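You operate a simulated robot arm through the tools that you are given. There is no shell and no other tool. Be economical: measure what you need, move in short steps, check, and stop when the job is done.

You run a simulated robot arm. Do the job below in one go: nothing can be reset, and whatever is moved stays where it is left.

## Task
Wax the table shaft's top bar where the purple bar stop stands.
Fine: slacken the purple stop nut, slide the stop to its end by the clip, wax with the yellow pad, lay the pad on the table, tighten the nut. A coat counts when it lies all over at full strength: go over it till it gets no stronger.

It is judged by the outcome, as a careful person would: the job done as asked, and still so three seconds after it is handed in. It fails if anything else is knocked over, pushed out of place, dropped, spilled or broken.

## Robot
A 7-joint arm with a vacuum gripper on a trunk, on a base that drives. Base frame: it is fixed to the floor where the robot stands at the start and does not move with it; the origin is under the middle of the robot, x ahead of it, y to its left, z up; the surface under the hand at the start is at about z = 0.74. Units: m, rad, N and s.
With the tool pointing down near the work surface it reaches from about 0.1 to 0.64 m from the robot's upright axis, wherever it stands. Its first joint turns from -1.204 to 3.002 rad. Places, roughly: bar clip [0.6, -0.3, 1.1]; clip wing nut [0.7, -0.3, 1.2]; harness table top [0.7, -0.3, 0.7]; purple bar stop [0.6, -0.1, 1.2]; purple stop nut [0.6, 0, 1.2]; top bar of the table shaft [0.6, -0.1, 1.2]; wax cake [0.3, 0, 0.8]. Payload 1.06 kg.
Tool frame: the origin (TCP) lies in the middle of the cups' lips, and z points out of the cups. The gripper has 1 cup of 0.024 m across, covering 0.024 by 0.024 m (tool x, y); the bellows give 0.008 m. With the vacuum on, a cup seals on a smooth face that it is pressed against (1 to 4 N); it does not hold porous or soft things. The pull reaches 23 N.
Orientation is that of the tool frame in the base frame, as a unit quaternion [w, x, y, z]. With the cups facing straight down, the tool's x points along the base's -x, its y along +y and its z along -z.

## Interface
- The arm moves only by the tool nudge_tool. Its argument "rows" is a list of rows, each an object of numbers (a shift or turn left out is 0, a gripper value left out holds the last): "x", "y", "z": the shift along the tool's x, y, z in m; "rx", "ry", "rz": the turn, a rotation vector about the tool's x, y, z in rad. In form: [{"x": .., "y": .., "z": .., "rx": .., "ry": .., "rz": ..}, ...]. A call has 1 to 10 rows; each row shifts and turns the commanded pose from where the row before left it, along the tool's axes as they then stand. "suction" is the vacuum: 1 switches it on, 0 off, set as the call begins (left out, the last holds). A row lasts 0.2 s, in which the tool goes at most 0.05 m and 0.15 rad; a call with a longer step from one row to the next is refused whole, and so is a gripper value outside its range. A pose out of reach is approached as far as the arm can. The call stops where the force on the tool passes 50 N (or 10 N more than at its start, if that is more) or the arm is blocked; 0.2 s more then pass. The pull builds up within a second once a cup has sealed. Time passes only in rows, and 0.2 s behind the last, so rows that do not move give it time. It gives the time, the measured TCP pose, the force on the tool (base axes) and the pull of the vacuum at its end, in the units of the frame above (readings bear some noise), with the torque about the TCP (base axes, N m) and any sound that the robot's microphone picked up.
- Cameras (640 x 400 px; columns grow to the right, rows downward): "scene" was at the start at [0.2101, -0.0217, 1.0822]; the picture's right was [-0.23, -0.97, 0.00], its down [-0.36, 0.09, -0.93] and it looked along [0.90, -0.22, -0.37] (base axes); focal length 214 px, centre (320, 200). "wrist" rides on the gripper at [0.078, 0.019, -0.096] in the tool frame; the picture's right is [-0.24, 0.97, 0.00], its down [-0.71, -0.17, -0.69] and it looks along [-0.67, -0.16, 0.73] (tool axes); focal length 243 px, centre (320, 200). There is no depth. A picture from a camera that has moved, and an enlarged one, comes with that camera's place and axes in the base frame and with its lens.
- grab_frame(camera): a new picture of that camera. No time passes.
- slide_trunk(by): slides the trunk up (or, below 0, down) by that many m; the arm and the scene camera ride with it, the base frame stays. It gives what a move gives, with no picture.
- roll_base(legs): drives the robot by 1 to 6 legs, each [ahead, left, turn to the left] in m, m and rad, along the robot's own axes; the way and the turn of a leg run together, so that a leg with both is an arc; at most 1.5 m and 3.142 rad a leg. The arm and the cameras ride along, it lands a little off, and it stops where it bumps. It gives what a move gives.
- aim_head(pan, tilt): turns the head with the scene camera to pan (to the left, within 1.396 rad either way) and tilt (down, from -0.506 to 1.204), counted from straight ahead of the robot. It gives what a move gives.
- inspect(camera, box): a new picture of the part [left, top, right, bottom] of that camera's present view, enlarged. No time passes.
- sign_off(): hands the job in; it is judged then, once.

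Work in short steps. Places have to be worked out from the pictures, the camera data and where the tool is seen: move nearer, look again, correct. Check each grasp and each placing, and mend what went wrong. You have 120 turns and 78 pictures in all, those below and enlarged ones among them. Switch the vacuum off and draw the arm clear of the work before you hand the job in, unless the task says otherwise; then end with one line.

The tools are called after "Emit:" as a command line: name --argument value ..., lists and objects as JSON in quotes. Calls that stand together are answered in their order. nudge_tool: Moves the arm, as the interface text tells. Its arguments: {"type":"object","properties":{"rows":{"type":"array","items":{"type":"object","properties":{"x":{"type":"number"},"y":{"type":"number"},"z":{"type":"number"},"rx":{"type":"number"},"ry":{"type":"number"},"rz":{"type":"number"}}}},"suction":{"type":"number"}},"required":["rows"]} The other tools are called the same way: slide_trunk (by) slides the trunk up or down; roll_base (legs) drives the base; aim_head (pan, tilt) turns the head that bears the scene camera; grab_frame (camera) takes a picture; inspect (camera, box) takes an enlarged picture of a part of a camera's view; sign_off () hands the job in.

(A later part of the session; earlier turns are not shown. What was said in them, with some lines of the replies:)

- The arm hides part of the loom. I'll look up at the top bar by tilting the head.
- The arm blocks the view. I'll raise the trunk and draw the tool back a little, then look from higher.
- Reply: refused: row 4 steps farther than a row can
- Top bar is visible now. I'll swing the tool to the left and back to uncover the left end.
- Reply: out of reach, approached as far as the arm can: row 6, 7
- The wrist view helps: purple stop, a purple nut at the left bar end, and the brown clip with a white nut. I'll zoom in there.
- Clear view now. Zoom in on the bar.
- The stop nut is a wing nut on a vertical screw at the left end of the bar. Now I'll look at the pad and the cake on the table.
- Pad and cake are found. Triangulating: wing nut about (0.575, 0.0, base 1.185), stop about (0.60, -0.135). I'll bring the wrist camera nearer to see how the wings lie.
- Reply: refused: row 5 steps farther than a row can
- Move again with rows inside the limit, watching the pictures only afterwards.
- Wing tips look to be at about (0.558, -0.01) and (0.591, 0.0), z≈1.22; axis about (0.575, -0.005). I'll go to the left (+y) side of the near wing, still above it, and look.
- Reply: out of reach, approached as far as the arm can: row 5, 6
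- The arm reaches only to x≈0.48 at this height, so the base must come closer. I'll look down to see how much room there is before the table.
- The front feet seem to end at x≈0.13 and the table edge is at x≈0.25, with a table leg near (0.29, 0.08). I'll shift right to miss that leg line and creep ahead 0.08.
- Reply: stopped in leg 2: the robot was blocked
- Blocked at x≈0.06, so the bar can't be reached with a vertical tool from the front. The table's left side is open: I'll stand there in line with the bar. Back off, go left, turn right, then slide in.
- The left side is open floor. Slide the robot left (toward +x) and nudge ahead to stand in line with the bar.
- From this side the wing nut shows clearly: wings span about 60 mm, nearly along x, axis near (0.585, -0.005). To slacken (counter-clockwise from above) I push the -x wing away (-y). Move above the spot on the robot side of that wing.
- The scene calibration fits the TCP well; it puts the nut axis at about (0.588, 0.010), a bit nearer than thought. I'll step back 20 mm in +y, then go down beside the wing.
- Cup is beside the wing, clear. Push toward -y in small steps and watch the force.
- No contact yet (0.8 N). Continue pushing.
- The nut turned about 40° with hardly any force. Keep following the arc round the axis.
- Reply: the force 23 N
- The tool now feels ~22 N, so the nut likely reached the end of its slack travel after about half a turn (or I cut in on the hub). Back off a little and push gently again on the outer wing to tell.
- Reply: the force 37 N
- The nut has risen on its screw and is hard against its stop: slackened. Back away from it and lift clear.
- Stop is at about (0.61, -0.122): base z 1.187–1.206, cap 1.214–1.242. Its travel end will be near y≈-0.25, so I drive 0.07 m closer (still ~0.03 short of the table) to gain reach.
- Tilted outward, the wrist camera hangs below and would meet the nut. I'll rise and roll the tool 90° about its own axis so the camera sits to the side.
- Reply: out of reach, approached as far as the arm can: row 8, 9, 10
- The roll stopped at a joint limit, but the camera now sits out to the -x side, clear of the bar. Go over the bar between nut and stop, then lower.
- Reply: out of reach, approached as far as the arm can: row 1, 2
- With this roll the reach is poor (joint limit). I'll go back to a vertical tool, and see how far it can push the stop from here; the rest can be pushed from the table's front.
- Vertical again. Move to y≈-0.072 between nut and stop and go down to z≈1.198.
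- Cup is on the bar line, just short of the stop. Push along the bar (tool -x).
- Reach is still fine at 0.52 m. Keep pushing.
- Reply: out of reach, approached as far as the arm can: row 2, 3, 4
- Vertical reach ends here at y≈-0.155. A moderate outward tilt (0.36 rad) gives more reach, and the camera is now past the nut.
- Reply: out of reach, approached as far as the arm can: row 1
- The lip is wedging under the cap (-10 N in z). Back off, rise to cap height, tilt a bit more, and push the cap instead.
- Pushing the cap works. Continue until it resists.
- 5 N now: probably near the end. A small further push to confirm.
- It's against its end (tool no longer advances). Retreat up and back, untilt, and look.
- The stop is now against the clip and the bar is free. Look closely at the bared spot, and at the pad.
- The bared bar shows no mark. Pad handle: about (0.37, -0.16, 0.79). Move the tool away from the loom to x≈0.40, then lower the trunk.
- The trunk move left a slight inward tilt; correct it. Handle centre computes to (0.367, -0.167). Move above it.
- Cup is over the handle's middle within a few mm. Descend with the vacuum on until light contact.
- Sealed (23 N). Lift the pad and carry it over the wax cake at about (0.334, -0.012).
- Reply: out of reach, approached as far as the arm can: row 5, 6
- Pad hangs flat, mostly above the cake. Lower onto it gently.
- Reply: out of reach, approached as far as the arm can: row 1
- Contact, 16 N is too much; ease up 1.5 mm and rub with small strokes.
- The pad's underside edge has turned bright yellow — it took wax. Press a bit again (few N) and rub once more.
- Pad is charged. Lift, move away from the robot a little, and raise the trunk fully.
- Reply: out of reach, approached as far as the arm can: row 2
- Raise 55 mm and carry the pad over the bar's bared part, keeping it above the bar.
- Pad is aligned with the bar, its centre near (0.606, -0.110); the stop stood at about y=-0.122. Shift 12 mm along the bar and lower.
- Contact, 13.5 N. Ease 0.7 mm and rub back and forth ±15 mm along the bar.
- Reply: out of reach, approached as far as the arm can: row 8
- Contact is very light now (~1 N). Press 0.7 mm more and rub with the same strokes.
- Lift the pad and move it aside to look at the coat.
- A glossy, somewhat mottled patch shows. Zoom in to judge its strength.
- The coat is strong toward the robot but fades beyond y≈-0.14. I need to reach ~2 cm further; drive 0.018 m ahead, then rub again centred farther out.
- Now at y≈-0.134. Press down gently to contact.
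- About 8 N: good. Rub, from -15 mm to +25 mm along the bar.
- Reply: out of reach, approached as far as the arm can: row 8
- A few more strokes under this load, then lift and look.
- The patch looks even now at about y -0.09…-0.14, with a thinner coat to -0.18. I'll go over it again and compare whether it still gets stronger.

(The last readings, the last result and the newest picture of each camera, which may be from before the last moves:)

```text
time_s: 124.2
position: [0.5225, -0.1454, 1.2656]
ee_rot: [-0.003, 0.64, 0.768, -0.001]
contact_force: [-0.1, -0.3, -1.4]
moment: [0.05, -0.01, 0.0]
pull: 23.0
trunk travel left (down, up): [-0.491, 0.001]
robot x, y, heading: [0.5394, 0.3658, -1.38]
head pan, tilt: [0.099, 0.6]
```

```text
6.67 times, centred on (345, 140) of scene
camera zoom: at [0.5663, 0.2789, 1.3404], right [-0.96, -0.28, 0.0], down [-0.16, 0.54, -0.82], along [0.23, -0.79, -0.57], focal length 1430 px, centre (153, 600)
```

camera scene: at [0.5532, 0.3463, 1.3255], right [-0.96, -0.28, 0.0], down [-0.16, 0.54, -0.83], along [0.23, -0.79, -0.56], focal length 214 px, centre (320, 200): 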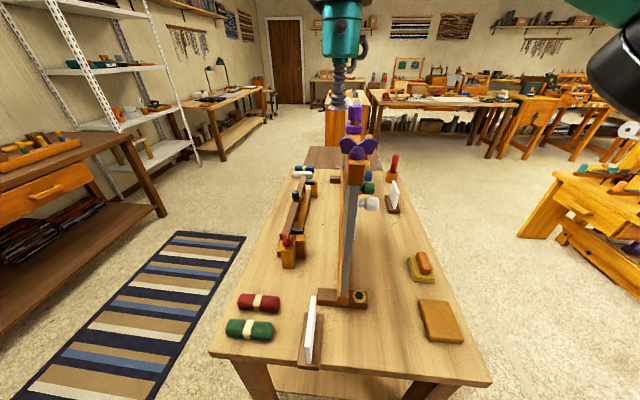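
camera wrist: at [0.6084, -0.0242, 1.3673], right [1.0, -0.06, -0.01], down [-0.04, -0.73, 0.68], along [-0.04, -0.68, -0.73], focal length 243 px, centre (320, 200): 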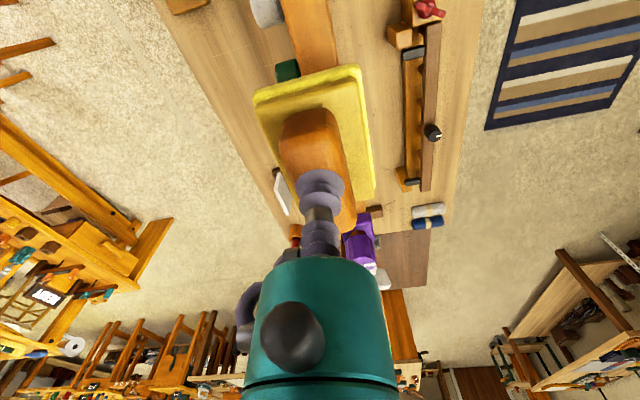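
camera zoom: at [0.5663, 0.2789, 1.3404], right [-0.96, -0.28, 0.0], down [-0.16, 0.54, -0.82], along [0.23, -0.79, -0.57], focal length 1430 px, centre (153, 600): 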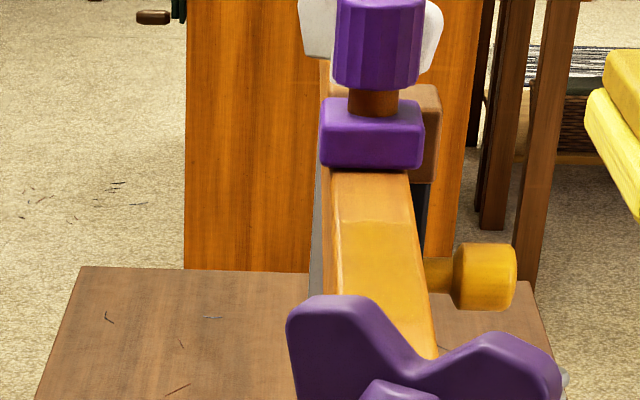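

The scene view looks unchanged, the wrist view only slightly whiter. One more firm set to be sure it's at full strength.

Emit:
nudge_tool --rows '[{"y": 0.045}, {"y": 0.045}, {"z": 0.015}, {"z": 0.0158}, {}]'

Emit:
nudge_tool --rows '[{"x": 0.01}, {"x": 0.01}, {"x": 0.012}, {"x": -0.01}, {"x": -0.01}, {"x": -0.012}, {"x": 0.01}, {"x": 0.01}, {"x": 0.012}, {"x": -0.01}]'

Emit:
nudge_tool --rows '[{"x": -0.01}, {"x": -0.012}, {"x": 0.01}, {"x": 0.01}, {"x": 0.012}, {"x": -0.01}, {"x": -0.01}, {"x": -0.012}, {"x": 0.01}, {"x": 0.01}]'

Emit:
nudge_tool --rows '[{"x": 0.012}, {"x": -0.01}, {"x": -0.01}, {"x": -0.012}, {"x": 0.01}, {"x": 0.01}, {"x": 0.012}, {"x": -0.01}, {"x": -0.01}, {"x": -0.012}]'

Emit:
nudge_tool --rows '[{"x": 0.01}, {"z": -0.03}, {"y": -0.045}, {"y": -0.045}, {}]'

Emit:
inspect --camera "wrist" --box '[400, 0, 500, 200]'

```text
time_s: 125.4
position: [0.6121, -0.1279, 1.2352]
ee_rot: [-0.001, 0.64, 0.768, -0.002]
contact_force: [-1.6, -5.4, 13.0]
moment: [0.02, 0.0, 0.0]
pull: 22.9
trunk travel left (down, up): [-0.491, 0.001]
robot x, y, heading: [0.5386, 0.3657, -1.383]
head pan, tilt: [0.099, 0.6]
```

```text
time_s: 127.6
position: [0.6084, -0.1071, 1.235]
ee_rot: [-0.004, 0.641, 0.768, -0.002]
contact_force: [0.4, 0.1, 1.7]
moment: [0.02, -0.02, -0.01]
pull: 22.6
trunk travel left (down, up): [-0.491, 0.001]
robot x, y, heading: [0.539, 0.3674, -1.39]
head pan, tilt: [0.099, 0.6]
```

```text
time_s: 129.8
position: [0.6069, -0.11, 1.2354]
ee_rot: [-0.003, 0.641, 0.767, -0.001]
contact_force: [0.5, -2.0, 3.4]
moment: [0.01, 0.01, 0.01]
pull: 23.2
trunk travel left (down, up): [-0.491, 0.001]
robot x, y, heading: [0.5382, 0.3639, -1.384]
head pan, tilt: [0.099, 0.6]
```

```text
time_s: 132.0
position: [0.6112, -0.1297, 1.2345]
ee_rot: [-0.002, 0.64, 0.768, -0.002]
contact_force: [0.1, 1.1, 2.7]
moment: [0.03, -0.03, -0.01]
pull: 22.7
trunk travel left (down, up): [-0.491, 0.001]
robot x, y, heading: [0.5402, 0.3618, -1.38]
head pan, tilt: [0.099, 0.6]
```

```text
time_s: 133.2
position: [0.5243, -0.1363, 1.267]
ee_rot: [-0.004, 0.64, 0.768, -0.001]
contact_force: [-0.3, -0.7, -1.1]
moment: [0.03, 0.02, 0.01]
pull: 22.5
trunk travel left (down, up): [-0.491, 0.001]
robot x, y, heading: [0.541, 0.3642, -1.382]
head pan, tilt: [0.099, 0.6]
```

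```text
2.00 times, centred on (450, 100) of wrist
camera zoom: at [0.5278, -0.0567, 1.3618], right [1.0, -0.06, -0.01], down [-0.04, -0.73, 0.68], along [-0.04, -0.68, -0.73], focal length 485 px, centre (60, 400)
```

zoom: 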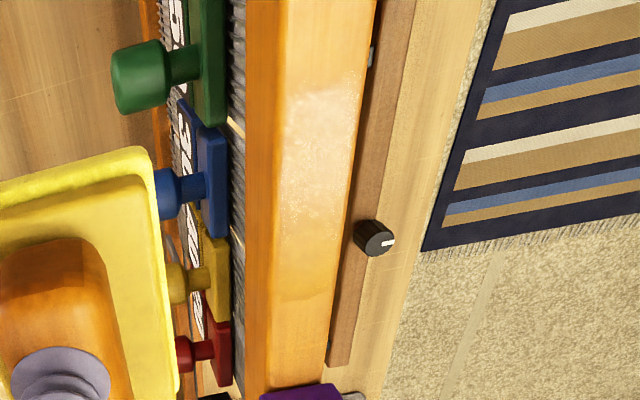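

The white coat starts sharply at y≈-0.09 and is thinner from -0.145 to -0.178. I'll give the far part more strokes (TCP between -0.125 and -0.15).

Emit:
nudge_tool --rows '[{"y": 0.045, "x": -0.008}, {"y": 0.045, "x": -0.008}, {"z": 0.015}, {"z": 0.016}, {}]'

Emit:
nudge_tool --rows '[{"x": 0.01}, {"x": 0.01}, {"x": -0.01}, {"x": -0.01}, {"x": 0.01}, {"x": 0.01}, {"x": -0.01}, {"x": -0.01}, {"x": 0.01}, {"x": 0.01}]'

Emit:
nudge_tool --rows '[{"x": -0.01}, {"x": -0.01}, {"x": 0.01}, {"x": 0.01}, {"x": -0.01}, {"x": -0.01}, {"x": 0.01}, {"x": 0.01}, {"x": -0.01}, {"x": -0.01}]'

Emit:
nudge_tool --rows '[{"x": 0.01}, {"x": 0.01}, {"x": -0.01}, {"x": -0.01}, {"x": 0.01}, {"x": 0.01}, {"x": -0.01}, {"x": -0.01}, {"x": 0.01}, {"x": 0.01}]'

Emit:
nudge_tool --rows '[{"z": -0.03}, {"y": -0.045}, {"y": -0.045}, {}]'

Emit:
inspect --camera "wrist" --box '[400, 0, 500, 200]'

```text
time_s: 134.4
position: [0.6118, -0.1346, 1.2362]
ee_rot: [-0.002, 0.641, 0.768, -0.003]
contact_force: [-0.9, -3.7, 10.5]
moment: [0.05, -0.01, -0.01]
pull: 23.7
trunk travel left (down, up): [-0.491, 0.001]
robot x, y, heading: [0.5383, 0.3648, -1.381]
head pan, tilt: [0.099, 0.6]
```

```text
time_s: 136.6
position: [0.6086, -0.1153, 1.2345]
ee_rot: [-0.004, 0.641, 0.768, -0.002]
contact_force: [-0.4, -2.5, 3.9]
moment: [-0.01, 0.0, -0.02]
pull: 23.1
trunk travel left (down, up): [-0.491, 0.001]
robot x, y, heading: [0.5406, 0.3634, -1.383]
head pan, tilt: [0.099, 0.6]
```

```text
time_s: 138.8
position: [0.6105, -0.1332, 1.235]
ee_rot: [-0.002, 0.641, 0.768, -0.003]
contact_force: [-0.2, 3.4, 5.7]
moment: [0.0, 0.0, -0.05]
pull: 22.8
trunk travel left (down, up): [-0.491, 0.001]
robot x, y, heading: [0.5391, 0.3667, -1.387]
head pan, tilt: [0.099, 0.6]
```

```text
time_s: 141.0
position: [0.609, -0.1158, 1.2351]
ee_rot: [-0.003, 0.64, 0.769, -0.002]
contact_force: [-0.2, -0.9, 3.7]
moment: [0.01, 0.0, 0.04]
pull: 23.2
trunk travel left (down, up): [-0.491, 0.001]
robot x, y, heading: [0.5374, 0.3642, -1.386]
head pan, tilt: [0.099, 0.6]
```

```text
time_s: 142.0
position: [0.5207, -0.1331, 1.2662]
ee_rot: [-0.004, 0.64, 0.769, -0.002]
contact_force: [1.3, -0.6, -0.8]
moment: [-0.02, -0.02, -0.02]
pull: 23.1
trunk travel left (down, up): [-0.491, 0.001]
robot x, y, heading: [0.5395, 0.364, -1.389]
head pan, tilt: [0.099, 0.6]
```

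```text
2.00 times, centred on (450, 100) of wrist
camera zoom: at [0.5252, -0.054, 1.3603], right [1.0, -0.06, -0.01], down [-0.04, -0.73, 0.68], along [-0.04, -0.68, -0.73], focal length 485 px, centre (60, 400)
```

zoom: 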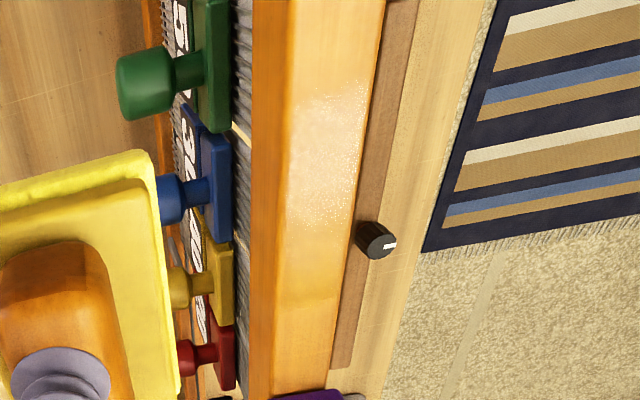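

The white patch is fixed at y -0.09…-0.142, 52 mm — just the stop's footprint — and no stronger than before: full coat. Now carry the pad back in front of the loom and lower the trunk.

Emit:
nudge_tool --rows '[{"x": 0.02, "y": -0.032}, {"x": 0.025, "y": -0.032}, {"x": 0.024, "y": -0.032}, {"z": 0.025}, {"z": 0.02}, {}]'

Emit:
slide_trunk --by -0.36

Emit:
grab_frame --camera "wrist"

```text
time_s: 143.4
position: [0.4138, -0.08, 1.2203]
ee_rot: [-0.003, 0.641, 0.768, -0.003]
contact_force: [0.0, -0.5, -0.8]
moment: [0.0, -0.02, -0.02]
pull: 23.6
trunk travel left (down, up): [-0.491, 0.001]
robot x, y, heading: [0.5397, 0.3652, -1.381]
head pan, tilt: [0.099, 0.6]
```

```text
time_s: 146.9
position: [0.4141, -0.0806, 0.8601]
ee_rot: [-0.002, 0.641, 0.768, -0.003]
contact_force: [-0.2, -0.1, -1.6]
moment: [0.01, -0.03, -0.03]
pull: 23.0
trunk travel left (down, up): [-0.131, 0.361]
robot x, y, heading: [0.5393, 0.3642, -1.387]
head pan, tilt: [0.099, 0.6]
```

```text
11 pictures are left
camera wrist: at [0.4178, -0.0019, 0.956], right [1.0, -0.06, -0.01], down [-0.04, -0.73, 0.68], along [-0.04, -0.68, -0.73], focal length 243 px, centre (320, 200)
```

wrist: 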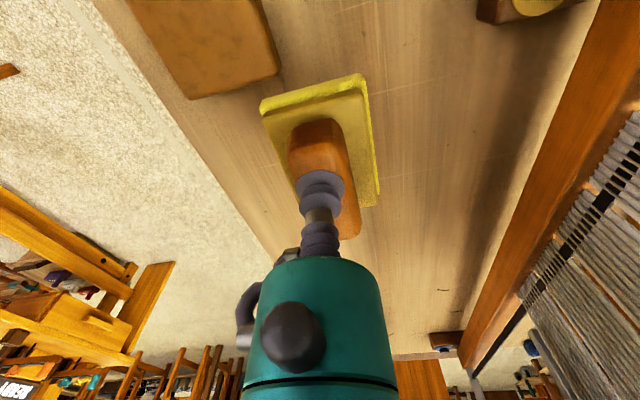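

Carry it back to its original spot (0.367, -0.166) and lower it.

Emit:
nudge_tool --rows '[{"x": -0.038, "y": -0.031}, {"x": -0.038, "y": -0.031}, {"z": 0.025}, {"z": 0.022}, {"z": 0.006}, {}]'

```text
time_s: 148.3
position: [0.3653, -0.1672, 0.8067]
ee_rot: [-0.003, 0.641, 0.767, -0.002]
contact_force: [-0.7, 0.2, -0.7]
moment: [-0.02, -0.02, 0.01]
pull: 23.3
trunk travel left (down, up): [-0.131, 0.361]
robot x, y, heading: [0.5405, 0.3628, -1.381]
head pan, tilt: [0.099, 0.6]
```

Emit:
nudge_tool --rows '[{"z": 0.003}, {"z": 0.003}, {}]'

```text
time_s: 149.1
position: [0.365, -0.1685, 0.8029]
ee_rot: [-0.003, 0.641, 0.768, -0.003]
contact_force: [-0.1, 0.3, -1.5]
moment: [0.04, 0.0, -0.02]
pull: 22.8
trunk travel left (down, up): [-0.131, 0.361]
robot x, y, heading: [0.5378, 0.3654, -1.378]
head pan, tilt: [0.099, 0.6]
```

Emit:
nudge_tool --rows '[{"z": 0.0015}, {"z": 0.0015}, {}]'

```text
time_s: 149.9
position: [0.3662, -0.1673, 0.7998]
ee_rot: [-0.003, 0.64, 0.768, -0.003]
contact_force: [-0.2, -0.2, -0.5]
moment: [0.0, -0.01, -0.03]
pull: 23.2
trunk travel left (down, up): [-0.131, 0.361]
robot x, y, heading: [0.5367, 0.3684, -1.384]
head pan, tilt: [0.099, 0.6]
```

Emit:
nudge_tool --rows '[{"z": 0.0015}, {"z": 0.0015}, {}]'

```text
time_s: 150.7
position: [0.3656, -0.1671, 0.7959]
ee_rot: [-0.001, 0.641, 0.767, -0.002]
contact_force: [-2.6, -6.4, 17.6]
moment: [0.05, -0.03, -0.03]
pull: 23.1
trunk travel left (down, up): [-0.131, 0.361]
robot x, y, heading: [0.5404, 0.3653, -1.386]
head pan, tilt: [0.099, 0.6]
```

On the table. Ease up a touch, release the vacuum, wait, and lift away.

Emit:
nudge_tool --rows '[{"z": -0.0015}, {}]'

Emit:
nudge_tool --rows '[{}, {}, {}, {}, {}, {"z": -0.01}, {"z": -0.03}, {"z": -0.03}]' --suction 0

Emit:
grab_frame --camera "wrist"

```text
time_s: 151.3
position: [0.3665, -0.1668, 0.7969]
ee_rot: [-0.004, 0.64, 0.768, -0.001]
contact_force: [-0.7, 1.5, 1.3]
moment: [0.0, -0.04, 0.0]
pull: 23.4
trunk travel left (down, up): [-0.131, 0.361]
robot x, y, heading: [0.5369, 0.3666, -1.376]
head pan, tilt: [0.099, 0.6]
```

```text
time_s: 153.1
position: [0.3654, -0.1693, 0.8685]
ee_rot: [-0.003, 0.64, 0.768, -0.001]
contact_force: [0.1, 0.3, -0.1]
moment: [0.01, -0.01, 0.01]
pull: 0.0
trunk travel left (down, up): [-0.131, 0.361]
robot x, y, heading: [0.5424, 0.3668, -1.378]
head pan, tilt: [0.099, 0.6]
```

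```text
10 pictures are left
camera wrist: at [0.3704, -0.0887, 0.9631], right [1.0, -0.06, -0.01], down [-0.04, -0.73, 0.68], along [-0.04, -0.68, -0.73], focal length 243 px, centre (320, 200)
```

wrist: 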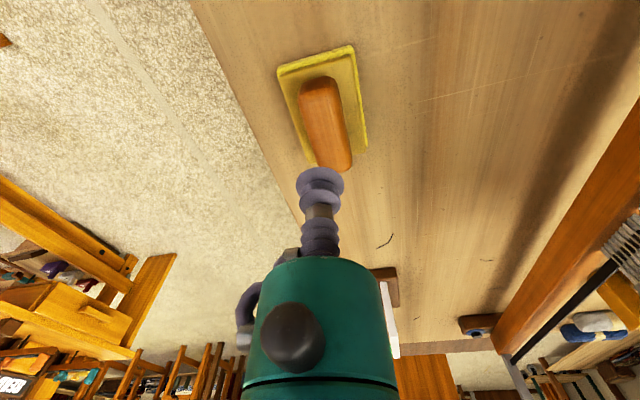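

Pad lies flat at its place. Now return to the nut: move clear, raise the trunk.

Emit:
nudge_tool --rows '[{"x": 0.038, "y": 0.031}, {"x": 0.038, "y": 0.031}, {}]'

Emit:
slide_trunk --by 0.345

Emit:
nudge_tool --rows '[{"z": -0.035}, {"z": -0.035}, {"x": 0.036, "y": 0.026}, {"x": 0.036, "y": 0.026}, {"x": 0.03, "y": 0.03}, {}]'

```text
time_s: 153.9
position: [0.4174, -0.0798, 0.869]
ee_rot: [-0.002, 0.641, 0.768, -0.002]
contact_force: [0.8, 0.2, 0.5]
moment: [0.01, -0.02, -0.02]
pull: 0.0
trunk travel left (down, up): [-0.131, 0.361]
robot x, y, heading: [0.5424, 0.3683, -1.383]
head pan, tilt: [0.099, 0.6]
```

```text
time_s: 157.3
position: [0.4136, -0.0822, 1.2117]
ee_rot: [-0.004, 0.641, 0.767, -0.001]
contact_force: [0.3, 0.1, 0.7]
moment: [-0.06, 0.0, 0.02]
pull: 0.0
trunk travel left (down, up): [-0.476, 0.016]
robot x, y, heading: [0.5418, 0.3675, -1.381]
head pan, tilt: [0.099, 0.6]
```

```text
time_s: 158.7
position: [0.4746, 0.0325, 1.2794]
ee_rot: [-0.003, 0.641, 0.768, -0.001]
contact_force: [0.8, -0.4, -0.7]
moment: [-0.02, 0.03, 0.0]
pull: 0.1
trunk travel left (down, up): [-0.476, 0.016]
robot x, y, heading: [0.5367, 0.3675, -1.377]
head pan, tilt: [0.099, 0.6]
```

Emit:
nudge_tool --rows '[{"y": 0.037}, {"y": 0.037}, {"y": 0.036}, {"y": 0.036, "x": 0.003}, {}]'

Emit:
inspect --camera "wrist" --box '[220, 60, 460, 260]'

Emit:
inspect --camera "scene" --box '[260, 60, 460, 185]'

```text
time_s: 159.9
position: [0.6192, 0.0638, 1.2824]
ee_rot: [-0.003, 0.641, 0.767, -0.001]
contact_force: [1.0, -0.5, 0.0]
moment: [0.01, -0.03, -0.01]
pull: 0.0
trunk travel left (down, up): [-0.476, 0.016]
robot x, y, heading: [0.5389, 0.3616, -1.381]
head pan, tilt: [0.099, 0.6]
```

```text
2.00 times, centred on (340, 160) of wrist
camera zoom: at [0.6232, 0.1426, 1.3772], right [1.0, -0.06, -0.01], down [-0.04, -0.73, 0.68], along [-0.04, -0.68, -0.73], focal length 485 px, centre (280, 280)
```

zoom: 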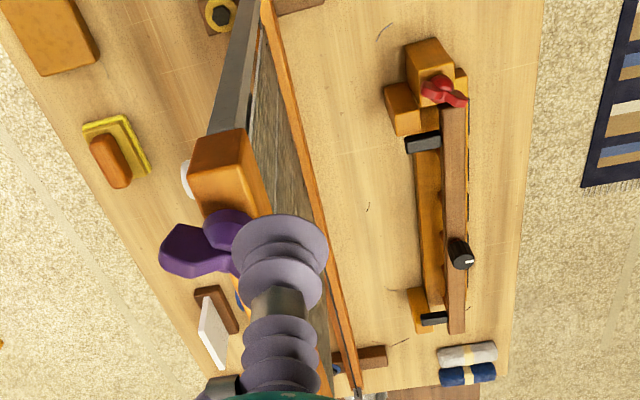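

```text
3.20 times, centred on (360, 122) of scene
camera zoom: at [0.569, 0.2612, 1.3265], right [-0.96, -0.28, 0.0], down [-0.16, 0.54, -0.83], along [0.23, -0.79, -0.56], focal length 686 px, centre (192, 448)
```

zoom: 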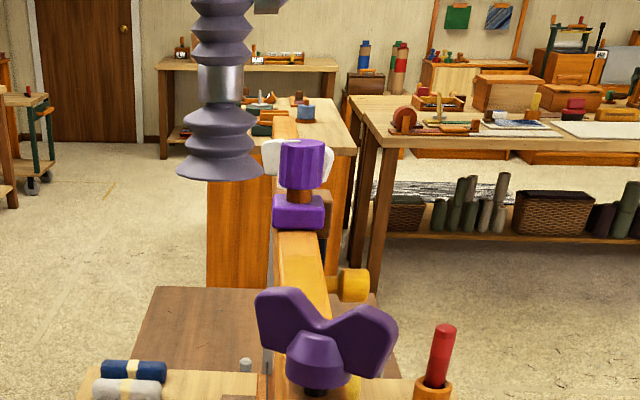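

Wings now lie with the +x wing a bit farther away. To tighten (clockwise) I push the +x wing away from the robot and follow round. Descend beside it first, then the first part of the arc.

Emit:
nudge_tool --rows '[{"z": 0.04}, {"z": 0.039}, {"x": -0.0182, "y": -0.0065}, {"x": -0.0182, "y": -0.0065}, {"x": -0.011, "y": -0.0007}, {"x": -0.011, "y": -0.0007}, {}]'

Emit:
inspect --camera "scene" --box '[300, 100, 428, 200]'

```text
time_s: 161.5
position: [0.6152, 0.003, 1.2016]
ee_rot: [-0.003, 0.641, 0.768, -0.002]
contact_force: [1.3, 0.7, -0.2]
moment: [0.0, 0.0, -0.01]
pull: 0.0
trunk travel left (down, up): [-0.476, 0.016]
robot x, y, heading: [0.5392, 0.3627, -1.382]
head pan, tilt: [0.099, 0.6]
```

```text
4.00 times, centred on (364, 150) of scene
camera zoom: at [0.5695, 0.2616, 1.3265], right [-0.96, -0.28, 0.0], down [-0.16, 0.54, -0.83], along [0.23, -0.79, -0.56], focal length 858 px, centre (144, 400)
```

zoom: 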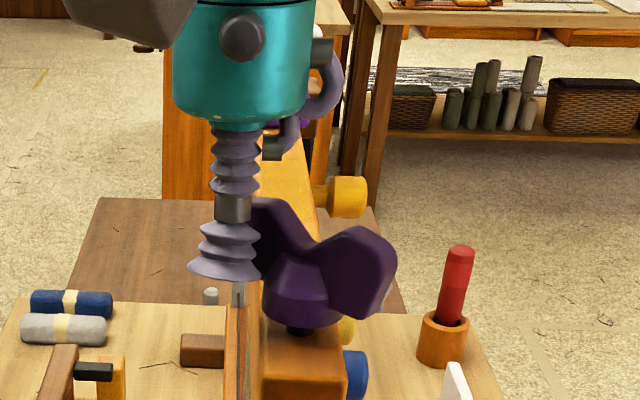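

It turns. Continue round the arc.

Emit:
nudge_tool --rows '[{"x": -0.007, "y": -0.0057}, {"x": -0.007, "y": -0.0057}, {"x": -0.0019, "y": -0.009}, {"x": -0.0019, "y": -0.009}, {}]'

Emit:
inspect --camera "scene" --box '[300, 100, 428, 200]'

```text
time_s: 162.7
position: [0.5879, -0.0207, 1.2009]
ee_rot: [-0.003, 0.641, 0.768, -0.002]
contact_force: [2.1, -1.0, 0.1]
moment: [-0.01, 0.01, 0.01]
pull: 0.1
trunk travel left (down, up): [-0.476, 0.016]
robot x, y, heading: [0.5409, 0.3665, -1.385]
head pan, tilt: [0.099, 0.6]
```

```text
4.00 times, centred on (364, 150) of scene
camera zoom: at [0.5697, 0.2609, 1.3264], right [-0.96, -0.28, 0.0], down [-0.16, 0.54, -0.82], along [0.23, -0.79, -0.57], focal length 858 px, centre (144, 400)
```

zoom: 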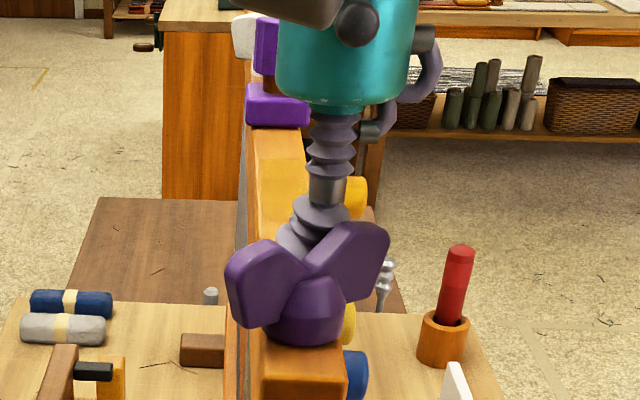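

Good. Continue: toward -x, then pull back (+y) against the wing until it goes tight.

Emit:
nudge_tool --rows '[{"x": 0.002, "y": -0.009}, {"x": 0.0046, "y": -0.008}, {"x": 0.005, "y": 0.0005}, {}]'

```text
time_s: 163.7
position: [0.5722, -0.0182, 1.2004]
ee_rot: [-0.003, 0.641, 0.767, -0.001]
contact_force: [8.0, -30.2, 1.0]
moment: [0.05, 0.04, -0.15]
pull: 0.0
trunk travel left (down, up): [-0.476, 0.016]
robot x, y, heading: [0.541, 0.3658, -1.381]
head pan, tilt: [0.099, 0.6]
```

30 N resistance: it's tight. A bit more push farther out on the wing, then check the wing's angle against the start.

Emit:
nudge_tool --rows '[{"x": -0.006, "y": -0.001}, {"y": -0.005}, {"x": 0.006}, {"x": 0.003}, {}]'

Emit:
inspect --camera "scene" --box '[300, 100, 428, 200]'

```text
time_s: 164.9
position: [0.5663, -0.0188, 1.1994]
ee_rot: [-0.003, 0.643, 0.766, -0.003]
contact_force: [18.1, -45.4, 1.9]
moment: [0.16, -0.03, -0.26]
pull: 0.0
trunk travel left (down, up): [-0.476, 0.016]
robot x, y, heading: [0.5401, 0.3644, -1.378]
head pan, tilt: [0.099, 0.6]
```

```text
4.00 times, centred on (364, 150) of scene
camera zoom: at [0.5723, 0.2534, 1.3257], right [-0.96, -0.28, 0.0], down [-0.16, 0.55, -0.82], along [0.23, -0.79, -0.57], focal length 858 px, centre (144, 400)
```

zoom: 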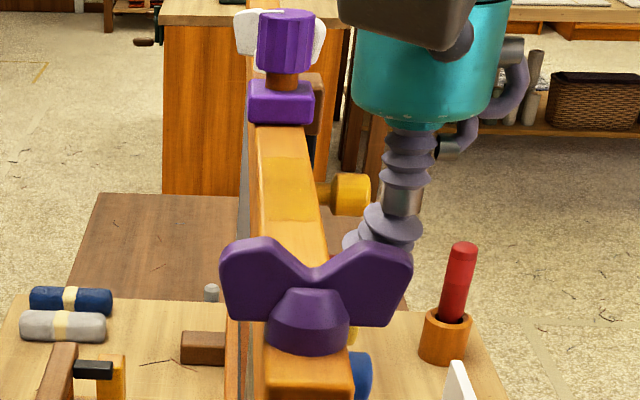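

The nut is seated and its wings are back at the starting angle: tight. Back off, rise, and draw the arm clear.

Emit:
nudge_tool --rows '[{"x": -0.012}, {"x": -0.008, "y": -0.002}, {"z": -0.035}, {"z": -0.04}, {"y": -0.045}, {"y": -0.045}, {"x": 0.03}, {}]'

Emit:
inspect --camera "scene" --box '[300, 60, 460, 180]'

Emit:
grab_frame --camera "scene"

```text
time_s: 166.7
position: [0.4747, -0.0154, 1.2768]
ee_rot: [-0.002, 0.64, 0.768, -0.002]
contact_force: [-0.6, 0.1, -1.0]
moment: [0.02, 0.01, 0.01]
pull: 0.0
trunk travel left (down, up): [-0.476, 0.016]
robot x, y, heading: [0.539, 0.3656, -1.381]
head pan, tilt: [0.099, 0.6]
```

```text
3.33 times, centred on (380, 120) of scene
camera zoom: at [0.5694, 0.2611, 1.3265], right [-0.96, -0.28, 0.0], down [-0.16, 0.54, -0.82], along [0.23, -0.79, -0.57], focal length 715 px, centre (120, 467)
```

zoom: 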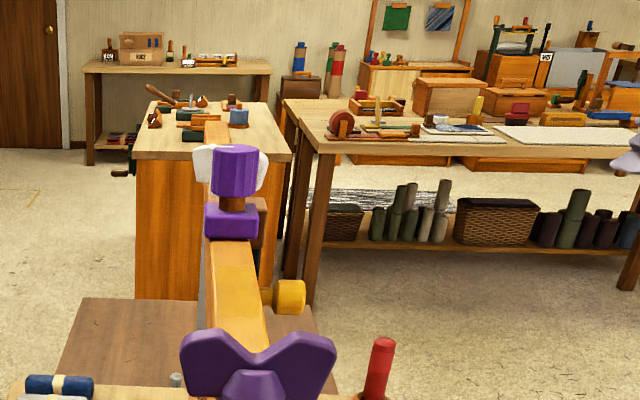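

```text
3 pictures are left
camera scene: at [0.5694, 0.2611, 1.3265], right [-0.96, -0.28, 0.0], down [-0.16, 0.54, -0.82], along [0.23, -0.79, -0.57], focal length 214 px, centre (320, 200)
```

scene: 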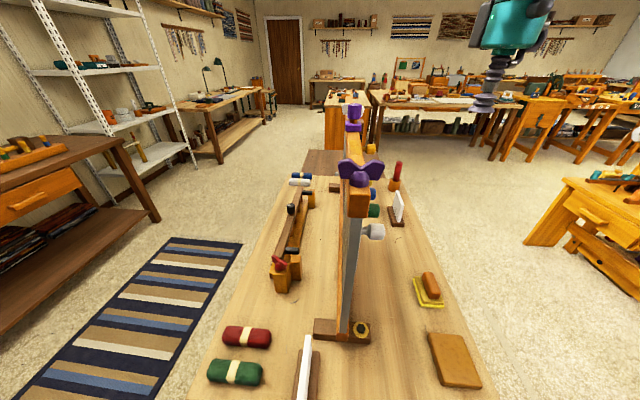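

Everything stands in order: the stop is at its end by the clip, the bar is coated, the pad is on the table, the nut is tight, the vacuum is off and the arm is clear.

Emit:
sign_off

```text
The job is handed in.
```

The top bar is waxed where the purple stop stood, the stop sits at its end against the clip, the purple nut is tight again, and the pad lies flat on the table; I judged the coat full because it looked no stronger after the last set of strokes.
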